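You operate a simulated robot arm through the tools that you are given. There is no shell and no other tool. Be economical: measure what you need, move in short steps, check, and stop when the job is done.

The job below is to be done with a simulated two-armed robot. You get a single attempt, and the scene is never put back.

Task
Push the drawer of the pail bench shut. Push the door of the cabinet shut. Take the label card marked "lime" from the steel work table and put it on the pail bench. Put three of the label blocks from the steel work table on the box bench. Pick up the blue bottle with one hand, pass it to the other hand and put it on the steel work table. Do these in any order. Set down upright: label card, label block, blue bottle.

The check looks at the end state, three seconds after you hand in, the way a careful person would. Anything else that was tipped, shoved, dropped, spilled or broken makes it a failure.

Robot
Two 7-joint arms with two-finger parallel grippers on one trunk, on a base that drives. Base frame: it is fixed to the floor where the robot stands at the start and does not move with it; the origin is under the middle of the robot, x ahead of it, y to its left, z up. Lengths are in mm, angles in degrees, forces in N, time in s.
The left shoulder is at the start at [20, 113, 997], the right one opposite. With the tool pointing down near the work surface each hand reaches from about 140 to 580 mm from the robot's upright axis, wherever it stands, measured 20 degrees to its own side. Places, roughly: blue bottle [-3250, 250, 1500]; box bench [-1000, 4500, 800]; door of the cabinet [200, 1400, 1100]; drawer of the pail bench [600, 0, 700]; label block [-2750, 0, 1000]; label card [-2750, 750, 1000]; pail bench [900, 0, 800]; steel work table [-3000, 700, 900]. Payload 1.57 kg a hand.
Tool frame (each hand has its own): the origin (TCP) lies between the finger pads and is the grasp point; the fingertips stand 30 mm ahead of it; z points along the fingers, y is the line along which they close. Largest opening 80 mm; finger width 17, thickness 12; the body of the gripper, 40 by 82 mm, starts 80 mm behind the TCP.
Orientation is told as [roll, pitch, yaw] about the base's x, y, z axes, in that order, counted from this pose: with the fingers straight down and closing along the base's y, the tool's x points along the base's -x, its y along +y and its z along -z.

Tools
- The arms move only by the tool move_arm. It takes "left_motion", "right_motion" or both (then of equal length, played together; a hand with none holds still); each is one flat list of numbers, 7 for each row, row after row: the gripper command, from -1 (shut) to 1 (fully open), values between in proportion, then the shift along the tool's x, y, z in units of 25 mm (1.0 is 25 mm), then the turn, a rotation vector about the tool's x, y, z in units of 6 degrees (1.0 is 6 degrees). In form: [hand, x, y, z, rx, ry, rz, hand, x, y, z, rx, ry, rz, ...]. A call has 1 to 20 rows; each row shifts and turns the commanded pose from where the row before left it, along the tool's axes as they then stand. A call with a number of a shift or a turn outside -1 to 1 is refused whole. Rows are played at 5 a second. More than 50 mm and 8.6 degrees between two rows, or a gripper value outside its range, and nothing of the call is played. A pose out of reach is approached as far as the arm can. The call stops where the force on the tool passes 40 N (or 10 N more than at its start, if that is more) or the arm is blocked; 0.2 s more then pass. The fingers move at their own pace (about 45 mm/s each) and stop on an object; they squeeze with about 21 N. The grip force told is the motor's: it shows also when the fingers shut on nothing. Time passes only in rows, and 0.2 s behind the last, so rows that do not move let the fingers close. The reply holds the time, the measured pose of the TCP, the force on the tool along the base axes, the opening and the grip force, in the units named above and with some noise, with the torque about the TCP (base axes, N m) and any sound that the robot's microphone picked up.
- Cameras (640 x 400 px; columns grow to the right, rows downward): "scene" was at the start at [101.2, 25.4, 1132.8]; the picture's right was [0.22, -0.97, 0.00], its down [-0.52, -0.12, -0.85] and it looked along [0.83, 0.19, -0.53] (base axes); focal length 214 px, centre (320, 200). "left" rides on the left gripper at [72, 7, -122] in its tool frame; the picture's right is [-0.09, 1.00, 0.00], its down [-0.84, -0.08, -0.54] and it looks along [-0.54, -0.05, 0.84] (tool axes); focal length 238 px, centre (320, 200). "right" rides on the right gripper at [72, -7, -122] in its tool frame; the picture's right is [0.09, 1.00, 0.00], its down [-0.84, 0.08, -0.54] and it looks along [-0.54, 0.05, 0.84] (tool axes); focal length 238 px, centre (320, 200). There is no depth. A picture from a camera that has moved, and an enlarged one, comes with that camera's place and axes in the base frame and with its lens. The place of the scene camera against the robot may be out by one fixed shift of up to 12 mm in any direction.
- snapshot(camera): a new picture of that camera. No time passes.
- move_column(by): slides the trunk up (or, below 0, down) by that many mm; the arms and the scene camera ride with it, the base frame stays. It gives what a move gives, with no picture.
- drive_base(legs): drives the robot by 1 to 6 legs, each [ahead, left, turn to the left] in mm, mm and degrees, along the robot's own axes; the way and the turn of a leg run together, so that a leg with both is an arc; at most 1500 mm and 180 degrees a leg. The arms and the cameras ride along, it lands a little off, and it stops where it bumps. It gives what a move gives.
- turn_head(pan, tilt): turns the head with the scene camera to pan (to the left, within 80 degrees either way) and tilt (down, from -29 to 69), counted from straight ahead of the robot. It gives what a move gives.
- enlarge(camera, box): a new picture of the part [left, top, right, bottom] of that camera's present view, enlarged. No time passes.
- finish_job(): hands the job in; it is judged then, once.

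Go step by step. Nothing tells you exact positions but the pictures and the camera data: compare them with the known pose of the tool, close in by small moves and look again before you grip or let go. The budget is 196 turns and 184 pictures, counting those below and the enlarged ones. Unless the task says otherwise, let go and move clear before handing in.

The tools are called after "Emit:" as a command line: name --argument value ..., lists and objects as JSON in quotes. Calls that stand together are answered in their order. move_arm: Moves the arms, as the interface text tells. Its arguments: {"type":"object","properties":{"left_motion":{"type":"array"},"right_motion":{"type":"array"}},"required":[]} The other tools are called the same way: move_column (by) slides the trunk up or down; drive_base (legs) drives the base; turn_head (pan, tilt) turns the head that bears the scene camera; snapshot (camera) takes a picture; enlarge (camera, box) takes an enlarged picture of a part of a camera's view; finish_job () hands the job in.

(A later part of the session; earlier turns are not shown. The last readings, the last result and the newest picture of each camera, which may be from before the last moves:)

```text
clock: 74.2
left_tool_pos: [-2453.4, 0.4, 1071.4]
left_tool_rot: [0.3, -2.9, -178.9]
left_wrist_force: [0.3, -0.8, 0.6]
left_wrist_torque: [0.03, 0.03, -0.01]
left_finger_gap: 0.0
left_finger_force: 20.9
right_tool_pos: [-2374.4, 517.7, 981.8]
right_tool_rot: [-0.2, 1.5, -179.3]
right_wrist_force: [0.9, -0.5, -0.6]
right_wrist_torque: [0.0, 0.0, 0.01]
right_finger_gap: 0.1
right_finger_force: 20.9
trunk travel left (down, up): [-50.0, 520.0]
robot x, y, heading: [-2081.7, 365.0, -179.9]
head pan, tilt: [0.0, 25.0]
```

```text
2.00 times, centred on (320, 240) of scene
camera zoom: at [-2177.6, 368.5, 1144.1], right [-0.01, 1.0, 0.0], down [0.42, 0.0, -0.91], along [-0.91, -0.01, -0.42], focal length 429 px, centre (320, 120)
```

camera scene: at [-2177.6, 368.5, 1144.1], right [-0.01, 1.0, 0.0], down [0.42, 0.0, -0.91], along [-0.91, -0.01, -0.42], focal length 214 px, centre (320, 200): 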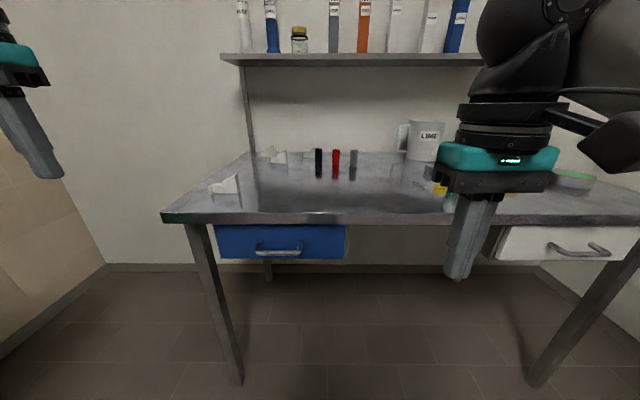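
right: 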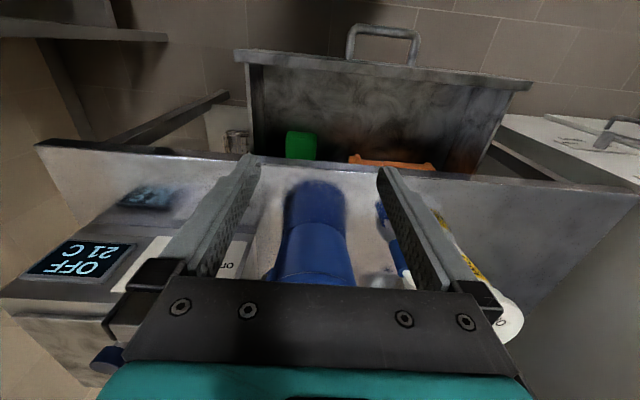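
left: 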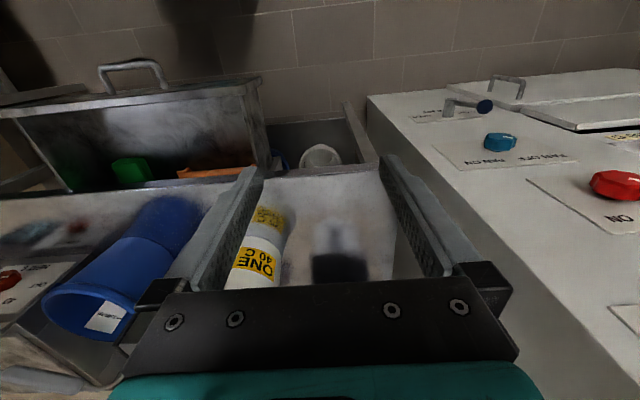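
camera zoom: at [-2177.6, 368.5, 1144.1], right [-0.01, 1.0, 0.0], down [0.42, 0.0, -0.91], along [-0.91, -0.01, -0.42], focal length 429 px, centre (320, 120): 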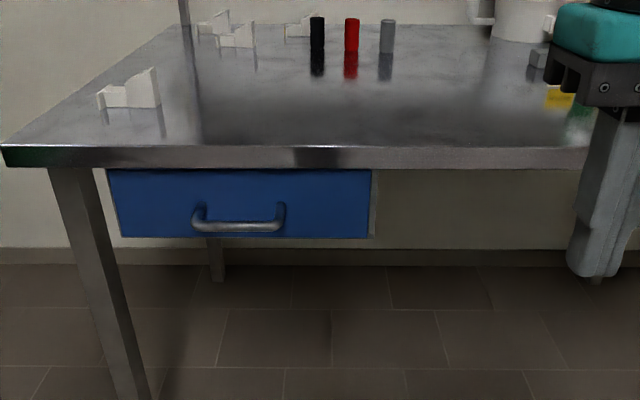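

Four white wedge blocks are on the left part of the table; table top is around z≈850. I'll take the bottle first: raise the trunk and look at the shelf level.

Emit:
move_column --by 420

Emit:
drive_base --legs '[[150, 100, 0]]'

Emit:
snapshot --camera "scene"

Emit:
turn_head --pan 0 --tilt 10

Emit:
snapshot --camera "scene"

```text
refused: 420 is not a number from -400 to 400
```

```text
clock: 75.7
left_tool_pos: [-2600.7, -100.5, 1071.9]
left_tool_rot: [0.3, -2.9, -179.0]
left_wrist_force: [0.5, 1.3, -0.4]
left_wrist_torque: [-0.03, 0.02, -0.03]
left_finger_gap: 0.0
left_finger_force: 21.0
right_tool_pos: [-2519.3, 417.7, 982.9]
right_tool_rot: [-0.2, 1.4, -179.4]
right_wrist_force: [0.2, -0.3, 0.0]
right_wrist_torque: [-0.02, -0.02, -0.02]
right_finger_gap: 0.1
right_finger_force: 20.8
trunk travel left (down, up): [-50.0, 520.0]
robot x, y, heading: [-2226.7, 257.7, -179.8]
head pan, tilt: [0.0, 25.0]
```

```text
158 pictures are left
camera scene: at [-2324.9, 267.2, 1144.0], right [-0.01, 1.0, 0.0], down [0.42, 0.0, -0.91], along [-0.91, -0.01, -0.42], focal length 214 px, centre (320, 200)
```

scene: 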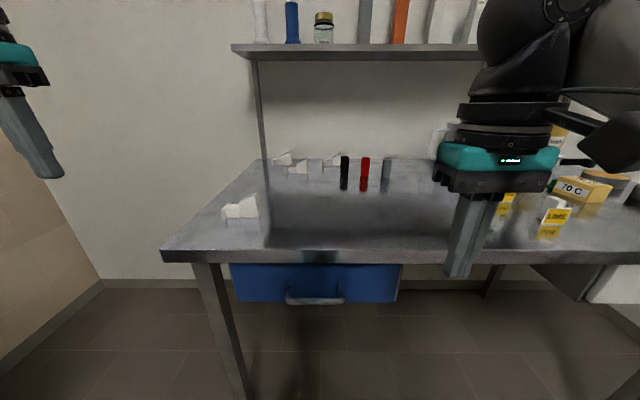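

```text
clock: 76.5
left_tool_pos: [-2601.7, -100.7, 1072.1]
left_tool_rot: [0.3, -2.9, -179.0]
left_wrist_force: [-0.4, -0.2, -0.1]
left_wrist_torque: [0.01, 0.0, -0.01]
left_finger_gap: 0.0
left_finger_force: 21.1
right_tool_pos: [-2518.3, 416.6, 983.7]
right_tool_rot: [-0.1, 1.3, -179.5]
right_wrist_force: [0.4, 0.3, 0.4]
right_wrist_torque: [0.02, 0.02, 0.02]
right_finger_gap: 0.2
right_finger_force: 20.7
trunk travel left (down, up): [-50.0, 520.0]
robot x, y, heading: [-2227.1, 261.9, -179.7]
head pan, tilt: [0.0, 10.0]
```

```text
157 pictures are left
camera scene: at [-2325.5, 267.4, 1168.4], right [-0.01, 1.0, 0.0], down [0.17, 0.0, -0.98], along [-0.98, -0.01, -0.17], focal length 214 px, centre (320, 200)
```

scene: 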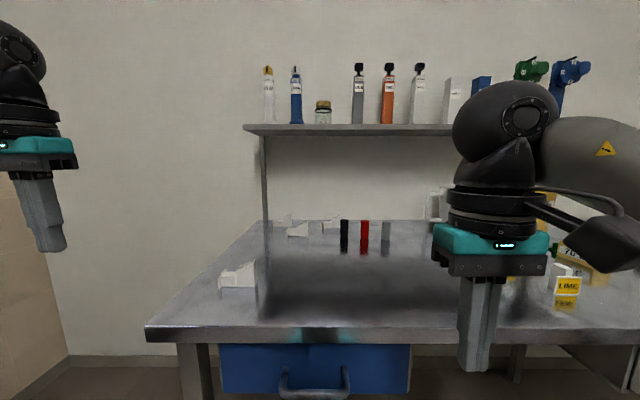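

The blue bottle's foot is at about (−3185,172,1317), top ~1520. I need to know how close the base may get to the table, so I look down at my own base and raise the trunk.

Emit:
move_column --by 315

Emit:
turn_head --pan 0 --tilt 69

Emit:
snapshot --camera "scene"

Emit:
turn_head --pan 0 --tilt 15

Emit:
snapshot --camera "scene"

```text
clock: 79.6
left_tool_pos: [-2600.9, -100.5, 1386.0]
left_tool_rot: [0.3, -2.8, -179.0]
left_wrist_force: [0.2, -0.1, -0.2]
left_wrist_torque: [-0.01, -0.01, 0.03]
left_finger_gap: 0.0
left_finger_force: 21.0
right_tool_pos: [-2519.1, 417.1, 1297.3]
right_tool_rot: [-0.3, 1.4, -179.6]
right_wrist_force: [-0.6, -0.6, 0.0]
right_wrist_torque: [-0.04, 0.01, -0.01]
right_finger_gap: 0.3
right_finger_force: 21.2
trunk travel left (down, up): [-365.0, 205.0]
robot x, y, heading: [-2228.1, 265.2, -179.7]
head pan, tilt: [0.0, 10.0]
```

```text
clock: 80.9
left_tool_pos: [-2600.5, -101.6, 1386.9]
left_tool_rot: [0.3, -2.9, -179.1]
left_wrist_force: [-0.6, 0.6, -0.3]
left_wrist_torque: [-0.02, -0.02, 0.03]
left_finger_gap: 0.1
left_finger_force: 20.6
right_tool_pos: [-2519.1, 418.2, 1298.4]
right_tool_rot: [-0.1, 1.4, -179.5]
right_wrist_force: [-0.6, -0.1, -0.3]
right_wrist_torque: [0.02, 0.0, 0.04]
right_finger_gap: 0.0
right_finger_force: 20.7
trunk travel left (down, up): [-365.0, 205.0]
robot x, y, heading: [-2223.2, 261.6, -179.8]
head pan, tilt: [0.0, 68.8]
```

```text
156 pictures are left
camera scene: at [-2288.5, 267.6, 1399.6], right [-0.01, 1.0, 0.0], down [0.93, 0.01, -0.36], along [-0.36, 0.0, -0.93], focal length 214 px, centre (320, 200)
```

scene: 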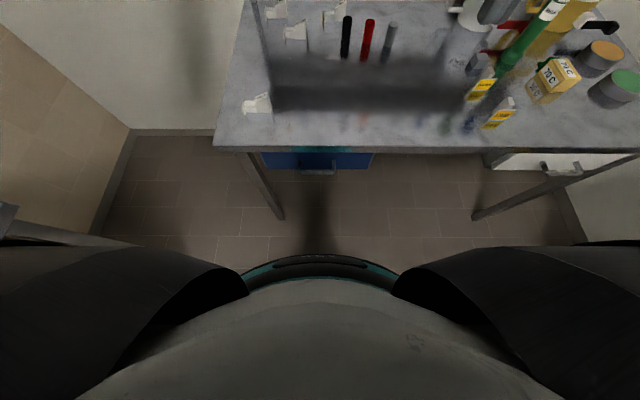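

```text
clock: 82.1
left_tool_pos: [-2601.5, -101.1, 1386.3]
left_tool_rot: [0.2, -2.9, -179.0]
left_wrist_force: [0.2, -0.6, 0.3]
left_wrist_torque: [0.02, 0.01, 0.0]
left_finger_gap: 0.2
left_finger_force: 21.2
right_tool_pos: [-2520.8, 416.3, 1296.8]
right_tool_rot: [-0.2, 1.4, -179.5]
right_wrist_force: [0.1, 0.4, 0.1]
right_wrist_torque: [-0.01, -0.01, 0.0]
right_finger_gap: 0.0
right_finger_force: 21.1
trunk travel left (down, up): [-365.0, 205.0]
robot x, y, heading: [-2229.3, 262.4, -179.7]
head pan, tilt: [0.0, 15.0]
```

```text
155 pictures are left
camera scene: at [-2326.0, 267.4, 1475.2], right [-0.01, 1.0, 0.0], down [0.26, 0.0, -0.97], along [-0.97, -0.01, -0.26], focal length 214 px, centre (320, 200)
```

scene: 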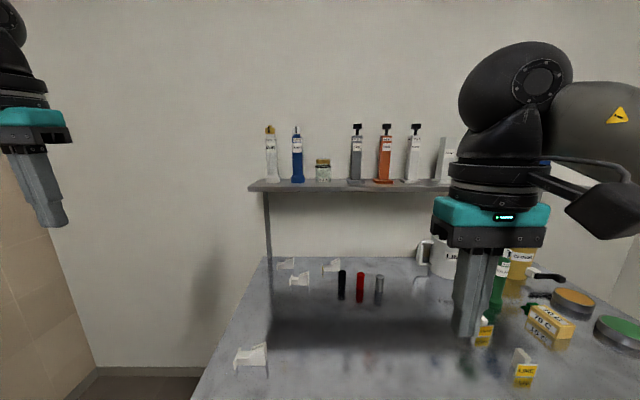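

Base radius ≈220 and table edge x≈−2690, so the base may come to about x=−2430. I'll point the left hand forward now and open it.

Emit:
move_arm --left_motion '[1, -1, 0, 0, 0, 0, 0, 1, -1, 0, 0, 0, 0, 0, 1, -1, 0, 0, 0, 0, 0, 1, 0, 0, 0, 0, -0.97, 0, 1, 0, 0, 0, 0, -0.97, 0, 1, 0, 0, 0, 0, -0.97, 0, 1, 0, 0, 0, 0, -0.97, 0, 1, 0, 0, 0, 0, -0.97, 0, 1, 0, 0, 0, 0, -0.97, 0, 1, 0, 0, 0, 0, -0.97, 0, 1, 0, 0, 0, 0, -0.97, 0, 1, 0, 0, 0, 0, -0.97, 0, 1, 0, 0, 0, 0, -0.97, 0, 1, 0, 0, 0, 0, -0.97, 0, 1, 0, 0, 0, 0, -0.97, 0, 1, 0, 0, 0, 0, -0.97, 0, 1, 0, 0, 0, 0, -0.97, 0, 1, 0, 0, 0, 0, -0.97, 0]'

Emit:
drive_base --legs '[[0, -110, 0]]'

Emit:
snapshot --camera "scene"

Emit:
snapshot --camera "left"

```text
clock: 85.9
left_tool_pos: [-2675.2, -101.8, 1391.2]
left_tool_rot: [135.9, -89.6, 45.2]
left_wrist_force: [-0.2, 0.3, 0.2]
left_wrist_torque: [0.01, -0.01, -0.03]
left_finger_gap: 80.2
left_finger_force: 0.1
right_tool_pos: [-2520.2, 417.1, 1297.1]
right_tool_rot: [-0.2, 1.4, -179.5]
right_wrist_force: [-0.1, 0.0, 0.7]
right_wrist_torque: [-0.01, 0.01, 0.03]
right_finger_gap: 0.0
right_finger_force: 20.4
trunk travel left (down, up): [-365.0, 205.0]
robot x, y, heading: [-2226.9, 262.0, -179.7]
head pan, tilt: [0.0, 15.0]
```

```text
clock: 87.1
left_tool_pos: [-2676.0, 9.5, 1391.2]
left_tool_rot: [117.6, -89.7, 63.4]
left_wrist_force: [-0.4, 1.0, -0.3]
left_wrist_torque: [0.02, 0.0, 0.03]
left_finger_gap: 79.8
left_finger_force: 0.1
right_tool_pos: [-2519.9, 528.6, 1297.8]
right_tool_rot: [-0.1, 1.4, -179.5]
right_wrist_force: [-0.3, 0.4, 0.5]
right_wrist_torque: [-0.02, -0.01, 0.01]
right_finger_gap: 0.0
right_finger_force: 21.1
trunk travel left (down, up): [-365.0, 205.0]
robot x, y, heading: [-2226.4, 372.8, -179.5]
head pan, tilt: [0.0, 15.0]
```

```text
154 pictures are left
camera scene: at [-2326.6, 379.2, 1475.3], right [-0.01, 1.0, 0.0], down [0.26, 0.0, -0.97], along [-0.97, -0.01, -0.26], focal length 214 px, centre (320, 200)
```

scene: 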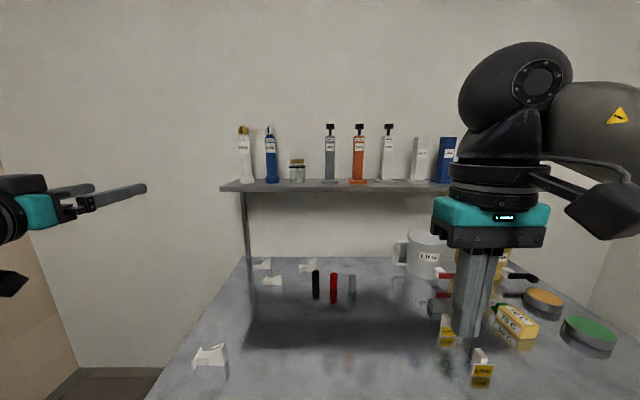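

```text
153 pictures are left
camera left: at [-2554.3, 5.1, 1316.6], right [0.02, -0.99, 0.1], down [0.54, 0.09, 0.83], along [-0.84, 0.04, 0.54], focal length 238 px, centre (320, 200)
```

left: 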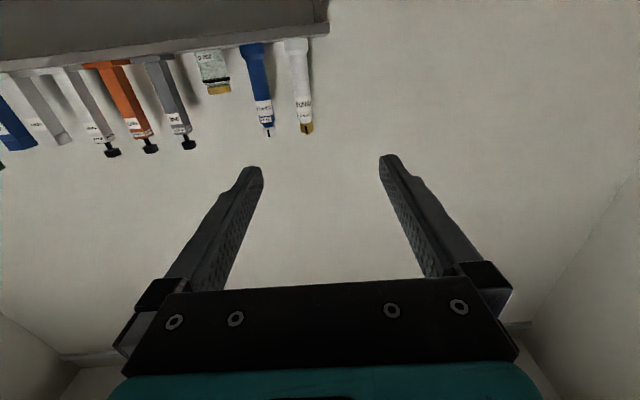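

Now move the left hand sideways to the bottle's line (y≈165) and drive up to x≈−2420.

Emit:
move_arm --left_motion '[1, 0, -0.9, 0, 0, 0, 0, 1, 0, -0.9, 0, 0, 0, 0, 1, 0, -0.9, 0, 0, 0, 0, 1, 0, -0.9, 0, 0, 0, 0, 1, 0, -0.9, 0, 0, 0, 0, 1, 0, -0.9, 0, 0, 0, 0, 1, 0, -0.8, 0, 0, 0, 0]'

Emit:
drive_base --legs '[[190, 0, 0]]'

Emit:
snapshot --camera "scene"

Emit:
snapshot --camera "left"

```text
clock: 88.7
left_tool_pos: [-2679.3, 164.9, 1388.7]
left_tool_rot: [120.8, -89.6, 60.3]
left_wrist_force: [0.2, -0.3, 0.3]
left_wrist_torque: [0.0, 0.0, -0.03]
left_finger_gap: 80.0
left_finger_force: 0.1
right_tool_pos: [-2519.8, 528.2, 1297.2]
right_tool_rot: [-0.1, 1.5, -179.5]
right_wrist_force: [-0.1, 0.4, 0.3]
right_wrist_torque: [0.02, 0.03, -0.02]
right_finger_gap: 0.0
right_finger_force: 20.7
trunk travel left (down, up): [-365.0, 205.0]
robot x, y, heading: [-2227.1, 374.2, -179.5]
head pan, tilt: [0.0, 15.0]
```

```text
clock: 90.3
left_tool_pos: [-2870.4, 164.6, 1389.4]
left_tool_rot: [115.4, -89.7, 65.7]
left_wrist_force: [0.5, 0.5, -0.1]
left_wrist_torque: [0.0, 0.02, 0.02]
left_finger_gap: 80.1
left_finger_force: 0.0
right_tool_pos: [-2712.7, 526.7, 1298.5]
right_tool_rot: [-0.2, 1.5, -179.5]
right_wrist_force: [-0.4, 0.0, -1.0]
right_wrist_torque: [-0.02, 0.0, -0.01]
right_finger_gap: 0.2
right_finger_force: 21.3
trunk travel left (down, up): [-365.0, 205.0]
robot x, y, heading: [-2417.2, 373.9, -179.9]
head pan, tilt: [0.0, 15.0]
```

```text
152 pictures are left
camera scene: at [-2518.5, 377.0, 1475.2], right [0.0, 1.0, 0.0], down [0.26, 0.0, -0.97], along [-0.97, 0.0, -0.26], focal length 214 px, centre (320, 200)
```

scene: 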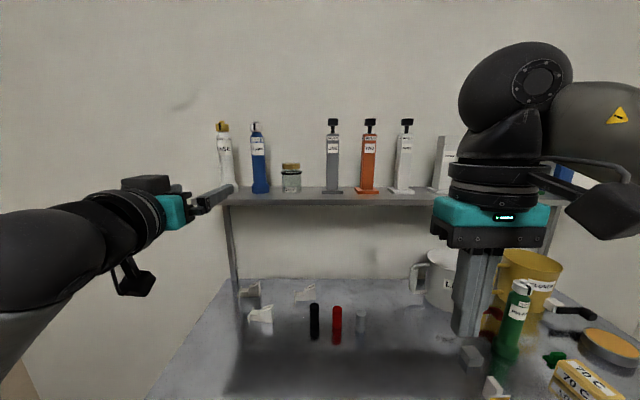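

```text
151 pictures are left
camera left: at [-2749.0, 158.6, 1314.8], right [0.02, -1.0, 0.1], down [0.54, 0.09, 0.84], along [-0.84, 0.04, 0.54], focal length 238 px, centre (320, 200)
```

left: 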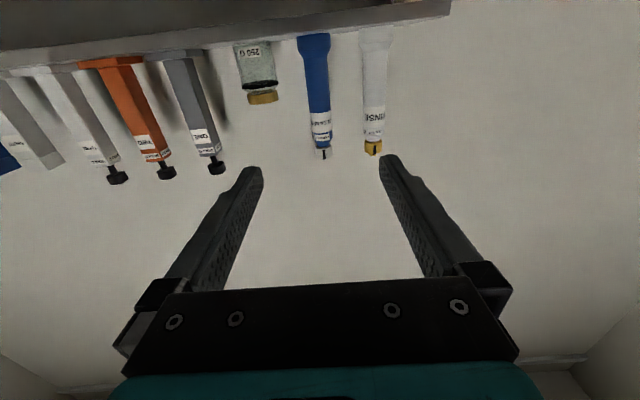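

Aligned with the bottle. Advancing 200 mm and checking again.

Emit:
move_arm --left_motion '[1, 0, 0, 1, 0, 0, 0, 1, 0, 0, 1, 0, 0, 0, 1, 0, 0, 1, 0, 0, 0, 1, 0, 0, 1, 0, 0, 0, 1, 0, 0, 1, 0, 0, 0, 1, 0, 0, 1, 0, 0, 0, 1, 0, 0, 1, 0, 0, 0, 1, 0, 0, 1, 0, 0, 0]'

Emit:
snapshot --camera "scene"

Emit:
snapshot --camera "left"

```text
clock: 92.1
left_tool_pos: [-3071.0, 161.8, 1390.6]
left_tool_rot: [113.5, -89.6, 67.5]
left_wrist_force: [1.0, 0.0, -0.2]
left_wrist_torque: [0.01, -0.02, 0.0]
left_finger_gap: 80.0
left_finger_force: 0.1
right_tool_pos: [-2711.1, 528.2, 1297.9]
right_tool_rot: [-0.1, 1.4, -179.4]
right_wrist_force: [-0.7, -0.1, -0.1]
right_wrist_torque: [0.0, -0.03, 0.0]
right_finger_gap: 0.0
right_finger_force: 20.7
trunk travel left (down, up): [-365.0, 205.0]
robot x, y, heading: [-2421.3, 375.3, -179.9]
head pan, tilt: [0.0, 15.0]
```

```text
150 pictures are left
camera scene: at [-2517.9, 377.3, 1475.2], right [0.0, 1.0, 0.0], down [0.26, 0.0, -0.97], along [-0.97, 0.0, -0.26], focal length 214 px, centre (320, 200)
```

scene: 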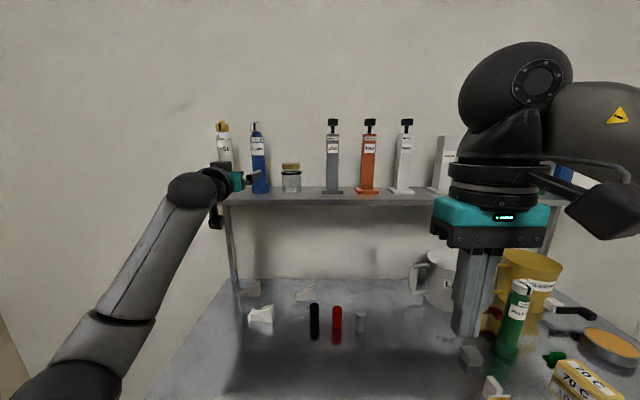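

```text
149 pictures are left
camera left: at [-2948.3, 156.9, 1314.9], right [0.02, -0.99, 0.1], down [0.54, 0.09, 0.83], along [-0.84, 0.04, 0.54], focal length 238 px, centre (320, 200)
```

left: 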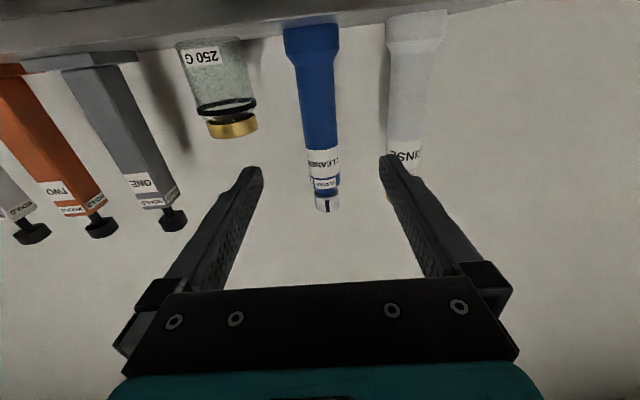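

Bottle centre is near x≈−3220 and on axis. I'll narrow the opening to 60 mm to clear the neighbouring jar, then advance.

Emit:
move_arm --left_motion '[0.5, 0, 0, 0, 0, 0, 0, 0.5, 0, 0, 0, 0, 0, 0, 0.5, 0, 0, 0.8, 0, 0, 0, 0.5, 0, 0, 0.8, 0, 0, 0, 0.5, 0, 0, 0.8, 0, 0, 0]'

Emit:
snapshot --camera "left"

```text
clock: 93.3
left_tool_pos: [-3129.2, 160.7, 1390.3]
left_tool_rot: [118.3, -89.6, 62.7]
left_wrist_force: [-1.2, 0.0, -0.1]
left_wrist_torque: [0.0, -0.01, 0.01]
left_finger_gap: 60.1
left_finger_force: 0.3
right_tool_pos: [-2711.5, 526.2, 1297.9]
right_tool_rot: [-0.2, 1.4, -179.5]
right_wrist_force: [-0.6, -0.1, -0.8]
right_wrist_torque: [-0.04, 0.04, -0.04]
right_finger_gap: 0.0
right_finger_force: 21.2
trunk travel left (down, up): [-365.0, 205.0]
robot x, y, heading: [-2417.8, 370.6, -179.8]
head pan, tilt: [0.0, 15.0]
```

```text
148 pictures are left
camera left: at [-3007.8, 155.3, 1315.7], right [0.02, -0.99, 0.1], down [0.54, 0.09, 0.83], along [-0.84, 0.04, 0.54], focal length 238 px, centre (320, 200)
```

left: 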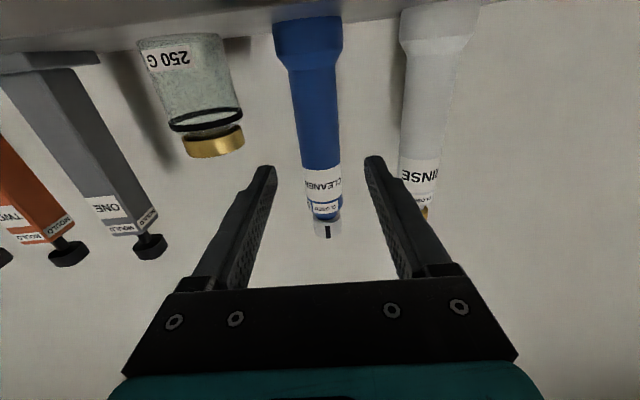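

Emit:
move_arm --left_motion '[0.5, 0, 0, 0.8, 0, 0, 0, 0.5, 0, 0, 0.8, 0, 0, 0, 0.5, 0, 0, 0.8, 0, 0, 0, 0.5, 0, 0, 0.8, 0, 0, 0]'

Emit:
snapshot --camera "left"

Emit:
enlarge --camera "scene" --box '[160, 100, 360, 240]'

```text
clock: 94.3
left_tool_pos: [-3202.7, 157.3, 1390.3]
left_tool_rot: [133.7, -89.5, 47.4]
left_wrist_force: [-0.5, -0.3, 0.2]
left_wrist_torque: [-0.02, 0.02, -0.02]
left_finger_gap: 60.1
left_finger_force: 0.1
left hand out of reach, approached as far as the arm can: row 4
right_tool_pos: [-2710.4, 526.4, 1298.7]
right_tool_rot: [-0.2, 1.5, -179.6]
right_wrist_force: [-0.2, -0.6, -0.4]
right_wrist_torque: [-0.01, 0.01, -0.02]
right_finger_gap: 0.1
right_finger_force: 21.3
trunk travel left (down, up): [-365.0, 205.0]
robot x, y, heading: [-2419.7, 372.2, -179.8]
head pan, tilt: [0.0, 15.0]
```

```text
147 pictures are left
camera left: at [-3081.2, 152.8, 1315.4], right [0.02, -0.99, 0.1], down [0.55, 0.09, 0.83], along [-0.84, 0.04, 0.54], focal length 238 px, centre (320, 200)
```

left: 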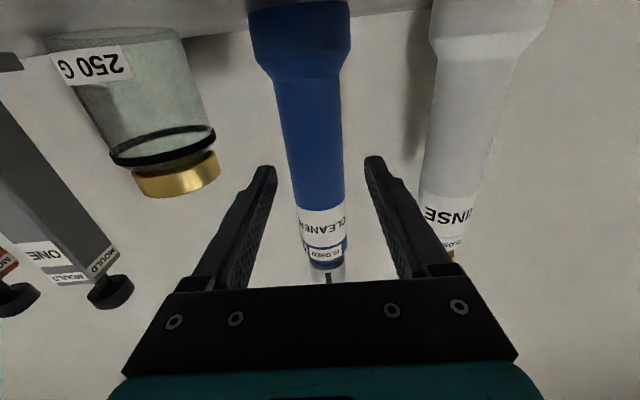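

```text
2.86 times, centred on (260, 170) of scene
camera zoom: at [-2517.0, 377.3, 1475.3], right [0.0, 1.0, 0.0], down [0.26, 0.0, -0.97], along [-0.97, 0.0, -0.26], focal length 613 px, centre (491, 286)
```

zoom: 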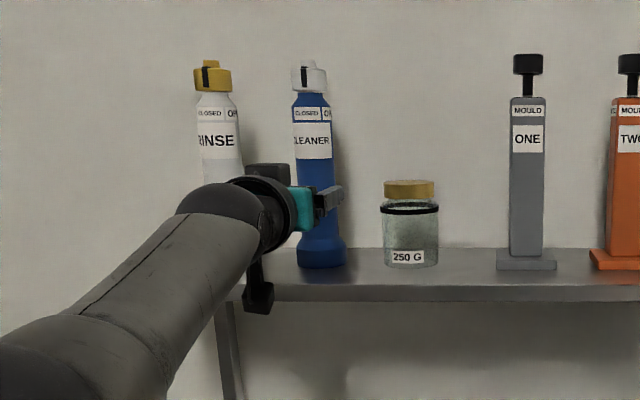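

The bottle's centre seems ~45 mm further than the TCP and the arm is at full reach; a small base step of 45 mm will close this.

Emit:
drive_base --legs '[[42, 0, 0]]'

Emit:
snapshot --camera "left"

Emit:
enlarge --camera "scene" --box '[160, 100, 360, 240]'

```text
clock: 95.2
left_tool_pos: [-3248.0, 157.1, 1388.9]
left_tool_rot: [113.4, -89.8, 67.6]
left_wrist_force: [-0.2, 0.0, -0.4]
left_wrist_torque: [-0.04, 0.0, -0.03]
left_finger_gap: 60.1
left_finger_force: 0.2
right_tool_pos: [-2754.0, 527.0, 1298.2]
right_tool_rot: [-0.3, 1.5, -179.7]
right_wrist_force: [-0.4, 0.0, 0.7]
right_wrist_torque: [-0.02, -0.03, 0.01]
right_finger_gap: 0.0
right_finger_force: 21.2
trunk travel left (down, up): [-365.0, 205.0]
robot x, y, heading: [-2455.2, 372.3, -179.8]
head pan, tilt: [0.0, 15.0]
```

```text
145 pictures are left
camera left: at [-3125.2, 152.5, 1313.7], right [0.02, -1.0, 0.1], down [0.54, 0.09, 0.84], along [-0.84, 0.04, 0.54], focal length 238 px, centre (320, 200)
```

left: 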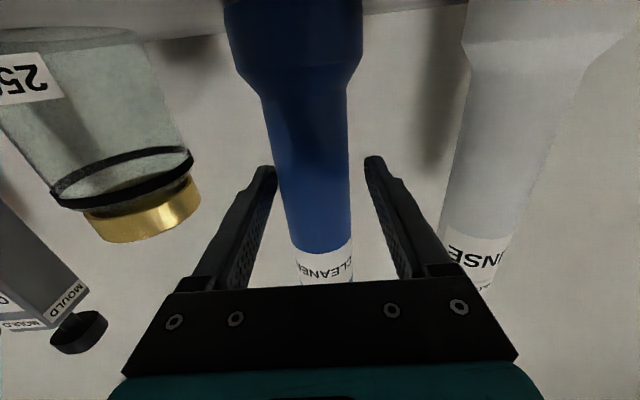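

```text
2.86 times, centred on (260, 170) of scene
camera zoom: at [-2561.2, 377.0, 1475.1], right [0.0, 1.0, 0.0], down [0.26, 0.0, -0.97], along [-0.97, 0.0, -0.26], focal length 613 px, centre (491, 286)
```

zoom: 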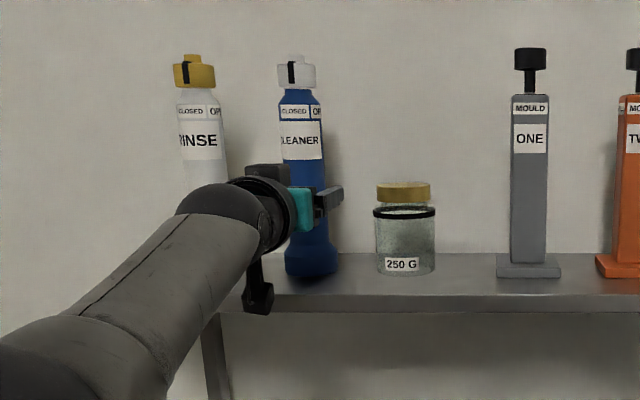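

The bottle is between the finger pads now. Closing the left hand.

Emit:
move_arm --left_motion '[-1, 0, 0, 0, 0, 0, 0, -1, 0, 0, 0, 0, 0, 0, -1, 0, 0, 0, 0, 0, 0, -1, 0, 0, 0, 0, 0, 0]'

Emit:
snapshot --camera "left"

```text
clock: 96.2
left_tool_pos: [-3245.8, 156.9, 1389.0]
left_tool_rot: [132.7, -89.5, 48.3]
left_wrist_force: [-0.9, 1.2, 0.9]
left_wrist_torque: [0.12, 0.08, 0.05]
left_finger_gap: 43.0
left_finger_force: 20.7
right_tool_pos: [-2752.2, 527.0, 1297.9]
right_tool_rot: [-0.2, 1.4, -179.6]
right_wrist_force: [-1.1, -0.1, -0.3]
right_wrist_torque: [0.02, 0.02, 0.02]
right_finger_gap: 0.2
right_finger_force: 21.2
trunk travel left (down, up): [-365.0, 205.0]
robot x, y, heading: [-2460.7, 372.5, -180.0]
head pan, tilt: [0.0, 15.0]
```

```text
143 pictures are left
camera left: at [-3123.6, 152.6, 1314.9], right [0.02, -1.0, 0.1], down [0.54, 0.09, 0.83], along [-0.84, 0.04, 0.54], focal length 238 px, centre (320, 200)
```

left: 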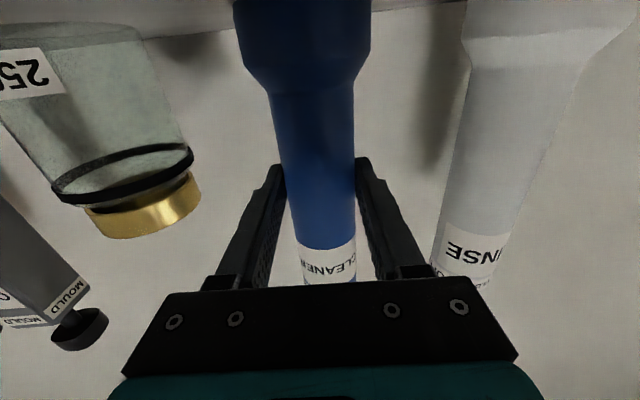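

Gripped at 43 mm. Lifting with the trunk, then backing off from the shelf.

Emit:
move_column --by 50

Emit:
drive_base --legs '[[-300, 0, 0]]'

Emit:
snapshot --camera "scene"

```text
clock: 97.1
left_tool_pos: [-3245.3, 157.1, 1438.2]
left_tool_rot: [117.8, -89.7, 63.1]
left_wrist_force: [0.8, 0.0, -2.2]
left_wrist_torque: [0.0, -0.02, 0.0]
left_finger_gap: 42.9
left_finger_force: 20.8
right_tool_pos: [-2752.6, 526.8, 1347.8]
right_tool_rot: [-0.2, 1.4, -179.6]
right_wrist_force: [0.2, 0.6, 0.3]
right_wrist_torque: [-0.06, 0.02, -0.04]
right_finger_gap: 0.0
right_finger_force: 21.1
trunk travel left (down, up): [-415.0, 155.0]
robot x, y, heading: [-2461.5, 372.1, -179.8]
head pan, tilt: [0.0, 15.0]
```

```text
clock: 99.1
left_tool_pos: [-2946.7, 161.9, 1439.8]
left_tool_rot: [124.6, -89.7, 56.1]
left_wrist_force: [0.9, 0.1, -2.1]
left_wrist_torque: [0.01, -0.01, -0.01]
left_finger_gap: 43.0
left_finger_force: 21.2
right_tool_pos: [-2450.6, 528.8, 1348.4]
right_tool_rot: [-0.2, 1.5, -179.8]
right_wrist_force: [0.2, -0.3, 0.2]
right_wrist_torque: [-0.02, 0.05, -0.01]
right_finger_gap: 0.0
right_finger_force: 20.7
trunk travel left (down, up): [-415.0, 155.0]
robot x, y, heading: [-2159.8, 372.6, 179.9]
head pan, tilt: [0.0, 15.0]
```

```text
142 pictures are left
camera scene: at [-2258.9, 377.7, 1525.3], right [0.0, 1.0, 0.0], down [0.26, 0.0, -0.97], along [-0.97, 0.0, -0.26], focal length 214 px, centre (320, 200)
```

scene: 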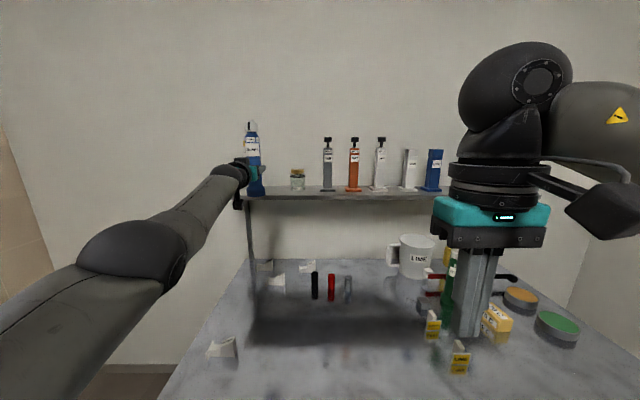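

Bottle is held well. I'll bring it in front of the robot (lower and nearer), keeping the right hand out of the way.

Emit:
move_arm --left_motion '[-1, 0.43, -0.36, -0.82, 0, 0, 0, -1, 0.43, -0.36, -0.82, 0, 0, 0, -1, 0.43, -0.36, -0.82, 0, 0, 0, -1, 0.43, -0.36, -0.82, 0, 0, 0, -1, 0.43, -0.36, -0.82, 0, 0, 0, -1, 0.43, -0.36, -0.82, 0, 0, 0, -1, 0.43, -0.36, -0.82, 0, 0, 0, -1, 0.43, -0.36, -0.82, 0, 0, 0, -1, 0.43, -0.36, -0.82, 0, 0, 0, -1, 0.43, -0.36, -0.82, 0, 0, 0, -1, 0.43, -0.36, -0.82, 0, 0, 0, -1, 0.43, -0.36, -0.82, 0, 0, 0, -1, 0.43, -0.36, -0.82, 0, 0, 0, -1, 0.43, -0.36, -0.82, 0, 0, 0]' --right_motion '[0.7, 0, -0.2, -0.7, 0, 0, 0, 0.7, 0, -0.2, -0.7, 0, 0, 0, 0.7, 0, -0.2, -0.7, 0, 0, 0, 0.7, 0, -0.2, -0.7, 0, 0, 0, 0.7, 0, -0.2, -0.7, 0, 0, 0, 0.7, 0, -0.2, -0.7, 0, 0, 0, 0.7, 0, -0.2, -0.7, 0, 0, 0, 0.7, 0, -0.2, -0.7, 0, 0, 0, 0.7, 0, -0.2, -0.7, 0, 0, 0, 0.7, 0, -0.2, -0.7, 0, 0, 0, 0.7, 0, -0.2, -0.7, 0, 0, 0, 0.7, 0, -0.2, -0.7, 0, 0, 0, 0.7, 0, -0.2, -0.7, 0, 0, 0, 0.7, 0, -0.2, -0.7, 0, 0, 0]'

Emit:
snapshot --camera "scene"

```text
clock: 102.1
left_tool_pos: [-2660.6, 290.8, 1285.8]
left_tool_rot: [126.3, -89.6, 54.3]
left_wrist_force: [0.4, 0.5, -2.1]
left_wrist_torque: [-0.01, -0.04, 0.01]
left_finger_gap: 42.6
left_finger_force: 20.9
right_tool_pos: [-2471.9, 582.9, 1550.0]
right_tool_rot: [-0.1, 1.2, -179.9]
right_wrist_force: [-1.0, -0.4, 0.4]
right_wrist_torque: [-0.01, 0.0, 0.0]
right_finger_gap: 68.1
right_finger_force: 0.2
right hand out of reach, approached as far as the arm can: row 11, 12, 13, 14
trunk travel left (down, up): [-415.0, 155.0]
robot x, y, heading: [-2158.6, 369.7, 179.8]
head pan, tilt: [0.0, 15.0]
```

```text
141 pictures are left
camera scene: at [-2259.0, 378.1, 1525.3], right [0.0, 1.0, 0.0], down [0.26, 0.0, -0.97], along [-0.97, 0.0, -0.26], focal length 214 px, centre (320, 200)
```

scene: 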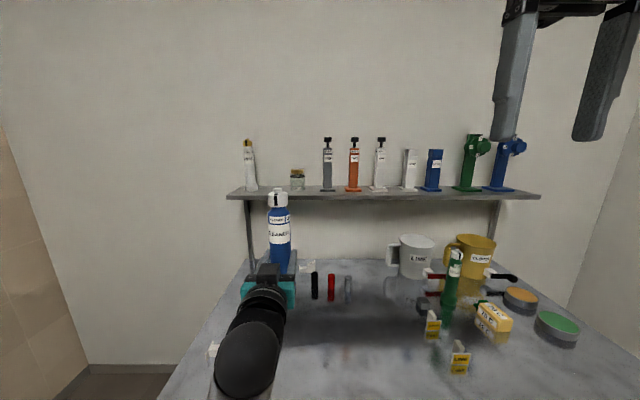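

Bottle at about (−2660,291); I'll bring the open right hand above it.

Emit:
move_arm --right_motion '[0.7, -0.627, 0.973, 0.08, 0, 0, 0, 0.7, -0.627, 0.973, 0.08, 0, 0, 0, 0.7, -0.627, 0.973, 0.08, 0, 0, 0, 0.7, -0.627, 0.973, 0.08, 0, 0, 0, 0.7, -0.627, 0.973, 0.08, 0, 0, 0, 0.7, -0.627, 0.973, 0.08, 0, 0, 0, 0.7, -0.627, 0.973, 0.08, 0, 0, 0, 0.7, -0.627, 0.973, 0.08, 0, 0, 0, 0.7, -0.627, 0.973, 0.08, 0, 0, 0, 0.7, -0.627, 0.973, 0.08, 0, 0, 0, 0.7, -0.627, 0.973, 0.08, 0, 0, 0, 0.7, -0.627, 0.973, 0.08, 0, 0, 0]'

Emit:
snapshot --camera "scene"

Emit:
snapshot --camera "right"

```text
clock: 104.7
left_tool_pos: [-2661.5, 290.2, 1285.3]
left_tool_rot: [118.8, -89.7, 61.9]
left_wrist_force: [-0.5, 0.0, -2.3]
left_wrist_torque: [-0.02, -0.01, 0.05]
left_finger_gap: 42.8
left_finger_force: 20.9
right_tool_pos: [-2587.6, 340.6, 1466.7]
right_tool_rot: [-0.3, 1.3, -179.8]
right_wrist_force: [-0.5, -0.7, 0.3]
right_wrist_torque: [0.0, 0.0, 0.02]
right_finger_gap: 68.3
right_finger_force: 0.1
right hand out of reach, approached as far as the arm can: row 5, 6, 7, 8, 9, 10, 11, 12
trunk travel left (down, up): [-415.0, 155.0]
robot x, y, heading: [-2162.1, 370.7, 179.8]
head pan, tilt: [0.0, 15.0]
```

```text
140 pictures are left
camera scene: at [-2259.7, 377.5, 1525.2], right [0.0, 1.0, 0.0], down [0.26, 0.0, -0.97], along [-0.97, 0.0, -0.26], focal length 214 px, centre (320, 200)
```

scene: 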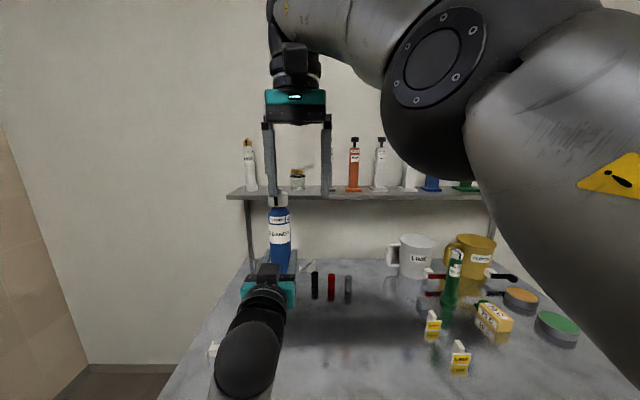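

```text
139 pictures are left
camera right: at [-2519.3, 346.1, 1589.0], right [0.09, -1.0, 0.0], down [-0.85, -0.08, 0.52], along [-0.52, -0.05, -0.85], focal length 238 px, centre (320, 200)
```

right: 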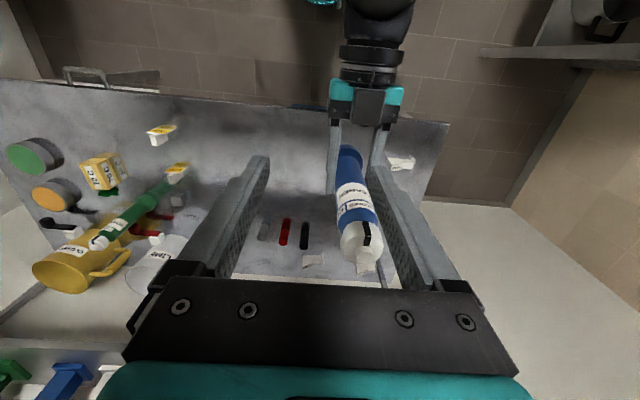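

The right hand cannot reach that high; I'll bring the bottle lower and under the right hand instead.

Emit:
move_arm --left_motion '[-1, 0.9, 0, 0, 0, 0, 0, -1, 0.9, 0, 0, 0, 0, 0, -1, 0.9, 0, 0, 0, 0, 0, -1, 0.9, 0, 0, 0, 0, 0, -1, 0.9, 0, 0, 0, 0, 0, -1, 0, -0.5, -0.7, 0, 0, 0, -1, 0, -0.5, -0.7, 0, 0, 0, -1, 0, -0.5, -0.7, 0, 0, 0, -1, 0, -0.5, -0.7, 0, 0, 0]'

Emit:
snapshot --camera "scene"

Emit:
snapshot --camera "right"

```text
clock: 106.4
left_tool_pos: [-2628.2, 294.0, 1161.5]
left_tool_rot: [97.0, -79.8, 82.8]
left_wrist_force: [0.5, 0.2, -2.3]
left_wrist_torque: [0.03, 0.0, 0.0]
left_finger_gap: 42.8
left_finger_force: 21.0
right_tool_pos: [-2587.6, 340.3, 1468.2]
right_tool_rot: [-0.2, 1.3, -179.8]
right_wrist_force: [0.1, -0.1, -0.7]
right_wrist_torque: [0.03, 0.02, -0.02]
right_finger_gap: 68.1
right_finger_force: 0.1
trunk travel left (down, up): [-415.0, 155.0]
robot x, y, heading: [-2159.0, 373.0, 179.8]
head pan, tilt: [0.0, 15.0]
stopped in row 8 (left hand): the arm was blocked; the commanded pose is now the measured one
```

```text
138 pictures are left
camera scene: at [-2259.3, 377.7, 1525.3], right [0.0, 1.0, 0.0], down [0.26, 0.0, -0.97], along [-0.97, 0.0, -0.26], focal length 214 px, centre (320, 200)
```

scene: 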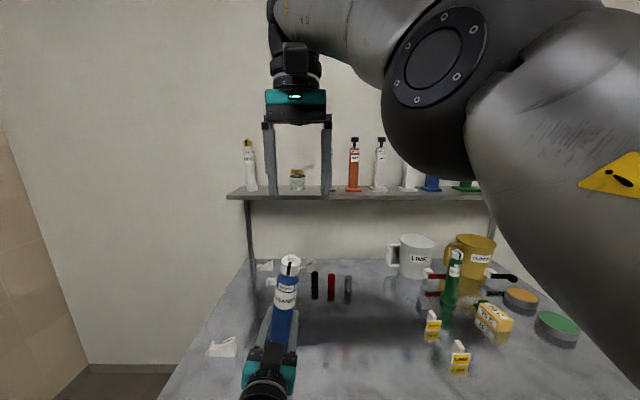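

```text
137 pictures are left
camera right: at [-2518.9, 346.7, 1589.2], right [0.09, -1.0, 0.0], down [-0.85, -0.08, 0.52], along [-0.52, -0.05, -0.85], focal length 238 px, centre (320, 200)
```

right: 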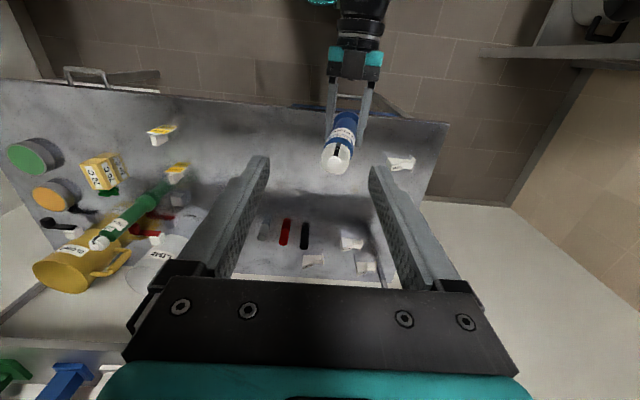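

Left hit a joint limit with a 10° tilt. I'll push it forward a little, level it, and bring the right hand above at a lower height.

Emit:
move_arm --left_motion '[-1, 0, 0, 0.6, 0, 0, 0, -1, 0, 0, 0.6, 0, 0, 0, -1, 0, 0, 0, 0, -0.6, 0, -1, 0, 0, 0, 0, -0.6, 0, -1, 0, 0, 0, 0, -0.5, 0]'

Emit:
snapshot --camera "right"

```text
clock: 107.6
left_tool_pos: [-2657.4, 283.2, 1154.7]
left_tool_rot: [129.4, -72.3, 48.6]
left_wrist_force: [-0.3, 0.2, -2.4]
left_wrist_torque: [0.0, -0.04, -0.01]
left_finger_gap: 42.8
left_finger_force: 20.7
right_tool_pos: [-2587.5, 341.1, 1466.4]
right_tool_rot: [-0.2, 1.3, -180.0]
right_wrist_force: [-0.7, 0.2, -0.1]
right_wrist_torque: [0.01, 0.0, 0.01]
right_finger_gap: 68.2
right_finger_force: 0.0
trunk travel left (down, up): [-415.0, 155.0]
robot x, y, heading: [-2162.6, 371.8, 179.9]
head pan, tilt: [0.0, 15.0]
```

```text
136 pictures are left
camera right: at [-2519.0, 346.5, 1589.3], right [0.09, -1.0, 0.0], down [-0.85, -0.08, 0.52], along [-0.52, -0.05, -0.85], focal length 238 px, centre (320, 200)
```

right: 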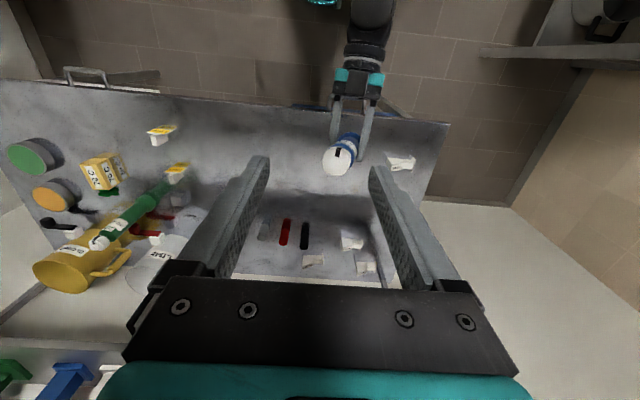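

The hand rolled about its pointing axis at the limit; I'll undo my pitch change and roll it back while moving up and outward slightly.

Emit:
move_arm --left_motion '[-1, -0.6, 0, 0.5, 0, 0, 0, -1, -0.6, 0, 0.5, 0, 0, 0, -1, -0.6, 0, 0.5, 0, 0.85, 0, -1, 0, 0, 0, 0, 0.85, 0, -1, 0, 0, 0, 0, 0, -0.75, -1, 0, 0, 0, 0, 0, -0.75, -1, 0, 0, 0, 0, 0, -0.7]'

Emit:
snapshot --camera "scene"

```text
clock: 109.2
left_tool_pos: [-2684.8, 272.5, 1192.8]
left_tool_rot: [92.6, -84.0, 87.4]
left_wrist_force: [-0.3, -0.4, -2.9]
left_wrist_torque: [0.01, -0.04, -0.02]
left_finger_gap: 42.6
left_finger_force: 20.9
right_tool_pos: [-2588.6, 341.8, 1466.2]
right_tool_rot: [-0.3, 1.3, -179.9]
right_wrist_force: [0.2, -0.5, 1.1]
right_wrist_torque: [0.04, 0.01, 0.01]
right_finger_gap: 68.0
right_finger_force: 0.1
trunk travel left (down, up): [-415.0, 155.0]
robot x, y, heading: [-2160.6, 369.7, 179.8]
head pan, tilt: [0.0, 15.0]
stopped in row 7 (left hand): the arm was blocked; the commanded pose is now the measured one
```

```text
135 pictures are left
camera scene: at [-2259.5, 377.6, 1525.3], right [0.0, 1.0, 0.0], down [0.26, 0.0, -0.97], along [-0.97, 0.0, -0.26], focal length 214 px, centre (320, 200)
```

scene: 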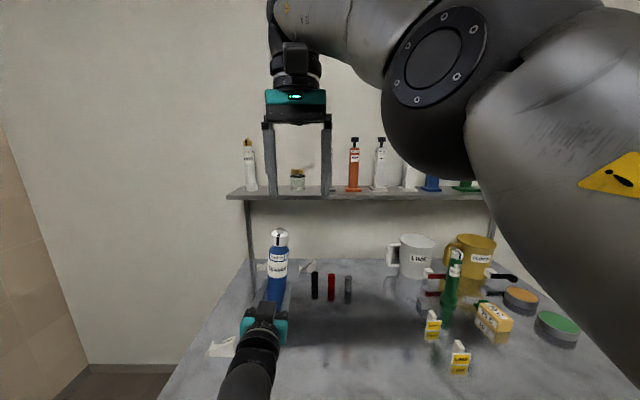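

Moving the left hand back up to where it was free, and levelling the roll there.

Emit:
move_arm --left_motion '[-1, -0.9, 0, 0, 0, 0, 0, -1, -0.9, 0, 0, 0, 0, 0, -1, -0.9, 0, 0, 0, 0, 0, -1, -0.9, 0, 0, 0, 0, 0, -1, 0, -0.3, -0.3, 0, 0, -0.5, -1, 0, -0.3, -0.3, 0, 0, -0.5]'

Emit:
snapshot --camera "scene"

```text
clock: 110.8
left_tool_pos: [-2676.2, 267.5, 1296.6]
left_tool_rot: [116.4, -82.0, 65.9]
left_wrist_force: [0.0, 0.8, -1.8]
left_wrist_torque: [-0.01, -0.01, 0.0]
left_finger_gap: 43.0
left_finger_force: 20.7
right_tool_pos: [-2588.6, 341.5, 1467.2]
right_tool_rot: [-0.3, 1.3, -179.9]
right_wrist_force: [-0.1, 0.3, -0.6]
right_wrist_torque: [0.0, -0.03, 0.01]
right_finger_gap: 68.0
right_finger_force: 0.0
trunk travel left (down, up): [-415.0, 155.0]
robot x, y, heading: [-2158.8, 372.1, 179.9]
head pan, tilt: [0.0, 15.0]
stopped in row 6 (left hand): the arm was blocked; the commanded pose is now the measured one
```

```text
134 pictures are left
camera scene: at [-2259.5, 377.5, 1525.3], right [0.0, 1.0, 0.0], down [0.26, 0.0, -0.97], along [-0.97, 0.0, -0.26], focal length 214 px, centre (320, 200)
```

scene: 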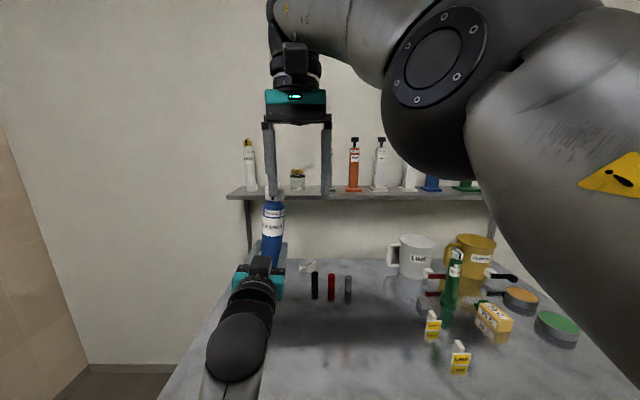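

Roll is at a joint limit here. Turning the hand to the right (about the vertical) should relieve it without tilting the bottle.

Emit:
move_arm --left_motion '[-1, 0, 0, 0, 1, 0, 0, -1, 0, 0, 0, 1, 0, 0, -1, 0, 0, 0, 1, 0, 0, -1, 0, 0, 0, 1, 0, 0, -1, 0, 0, 0, 1, 0, 0]'

```text
clock: 112.0
left_tool_pos: [-2675.2, 269.0, 1297.0]
left_tool_rot: [86.9, -82.2, 65.4]
left_wrist_force: [0.0, -0.3, -2.3]
left_wrist_torque: [-0.01, 0.0, 0.02]
left_finger_gap: 43.0
left_finger_force: 21.2
right_tool_pos: [-2588.1, 339.8, 1467.2]
right_tool_rot: [-0.1, 1.4, -179.9]
right_wrist_force: [0.1, -0.8, -1.1]
right_wrist_torque: [0.0, -0.02, 0.0]
right_finger_gap: 67.8
right_finger_force: 0.0
trunk travel left (down, up): [-415.0, 155.0]
robot x, y, heading: [-2159.5, 372.9, 180.0]
head pan, tilt: [0.0, 15.0]
```

Emit:
move_arm --left_motion '[-1, 0, 0, 0, 0, 0, -0.65, -1, 0, 0, 0, 0, 0, -0.65, -1, 0, 0, 0, 0, 0, 0]'

Emit:
snapshot --camera "scene"

```text
clock: 112.8
left_tool_pos: [-2676.0, 269.6, 1296.5]
left_tool_rot: [-4.8, -89.6, 157.2]
left_wrist_force: [-0.6, 0.8, -1.7]
left_wrist_torque: [0.03, 0.0, 0.02]
left_finger_gap: 43.0
left_finger_force: 21.1
right_tool_pos: [-2587.3, 340.8, 1467.6]
right_tool_rot: [-0.2, 1.3, -179.8]
right_wrist_force: [-0.2, 0.8, 0.0]
right_wrist_torque: [0.04, -0.01, -0.02]
right_finger_gap: 67.7
right_finger_force: 0.1
trunk travel left (down, up): [-415.0, 155.0]
robot x, y, heading: [-2160.8, 372.1, 179.7]
head pan, tilt: [0.0, 15.0]
```

```text
133 pictures are left
camera scene: at [-2259.5, 377.5, 1525.3], right [0.0, 1.0, 0.0], down [0.26, 0.0, -0.97], along [-0.97, 0.0, -0.26], focal length 214 px, centre (320, 200)
```

scene: 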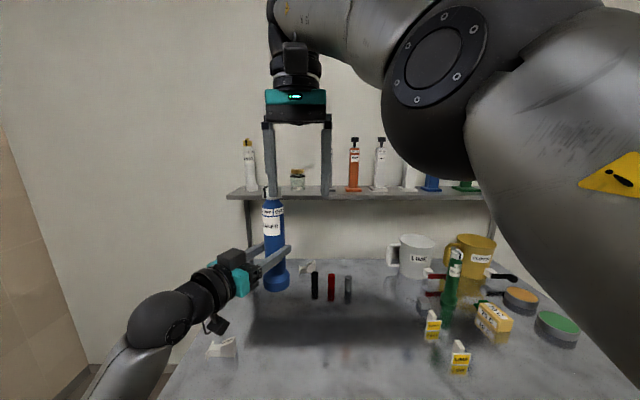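

Level again. Lower the bottle and bring it under the right hand.

Emit:
move_arm --left_motion '[-1, 0.85, 0, 0, 0, 0, 0, -1, 0.85, 0, 0, 0, 0, 0, -1, 0.85, 0, 0, 0, 0, 0, -1, 0.85, 0, 0, 0, 0, 0, -1, 0, -0.8, -0.26, 0, 0, 0, -1, 0, -0.8, -0.26, 0, 0, 0, -1, 0, -0.8, -0.26, 0, 0, 0, -1, 0, -0.8, -0.26, 0, 0, 0, -1, 0, -0.8, -0.26, 0, 0, 0]'

Emit:
snapshot --camera "scene"

Emit:
snapshot --camera "right"

```text
clock: 114.8
left_tool_pos: [-2600.5, 341.5, 1211.5]
left_tool_rot: [10.6, -89.6, 141.7]
left_wrist_force: [-0.1, 0.0, -2.0]
left_wrist_torque: [-0.03, -0.02, 0.0]
left_finger_gap: 42.8
left_finger_force: 20.9
right_tool_pos: [-2587.9, 340.8, 1467.0]
right_tool_rot: [-0.3, 1.2, -180.0]
right_wrist_force: [0.4, -0.2, 0.0]
right_wrist_torque: [-0.01, 0.0, -0.03]
right_finger_gap: 67.8
right_finger_force: 0.1
trunk travel left (down, up): [-415.0, 155.0]
robot x, y, heading: [-2164.4, 367.8, 180.2]
head pan, tilt: [0.0, 15.0]
```

```text
132 pictures are left
camera scene: at [-2259.1, 378.2, 1525.3], right [0.0, 1.0, 0.0], down [0.26, 0.0, -0.97], along [-0.97, 0.0, -0.26], focal length 214 px, centre (320, 200)
```

scene: 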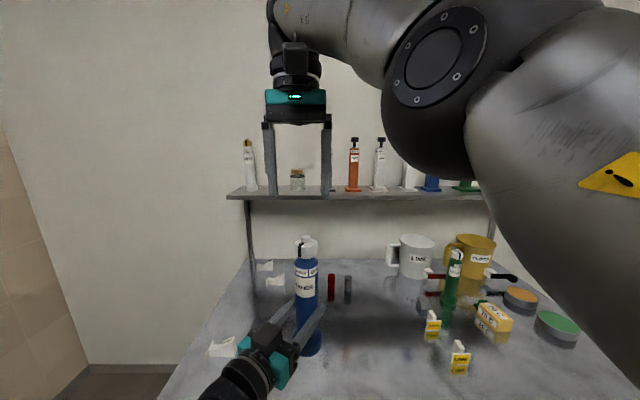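

```text
131 pictures are left
camera right: at [-2518.6, 347.1, 1589.4], right [0.09, -1.0, 0.0], down [-0.85, -0.08, 0.52], along [-0.52, -0.05, -0.85], focal length 238 px, centre (320, 200)
```

right: 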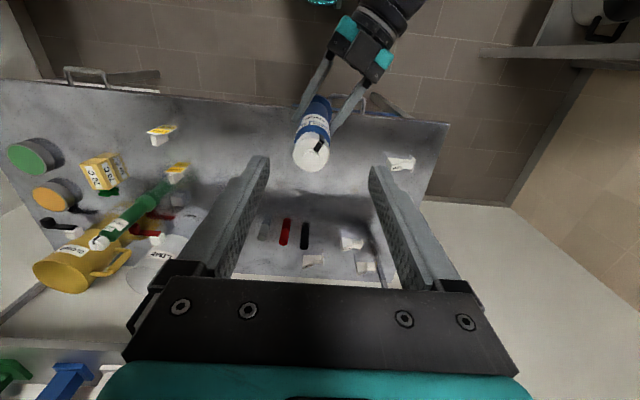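

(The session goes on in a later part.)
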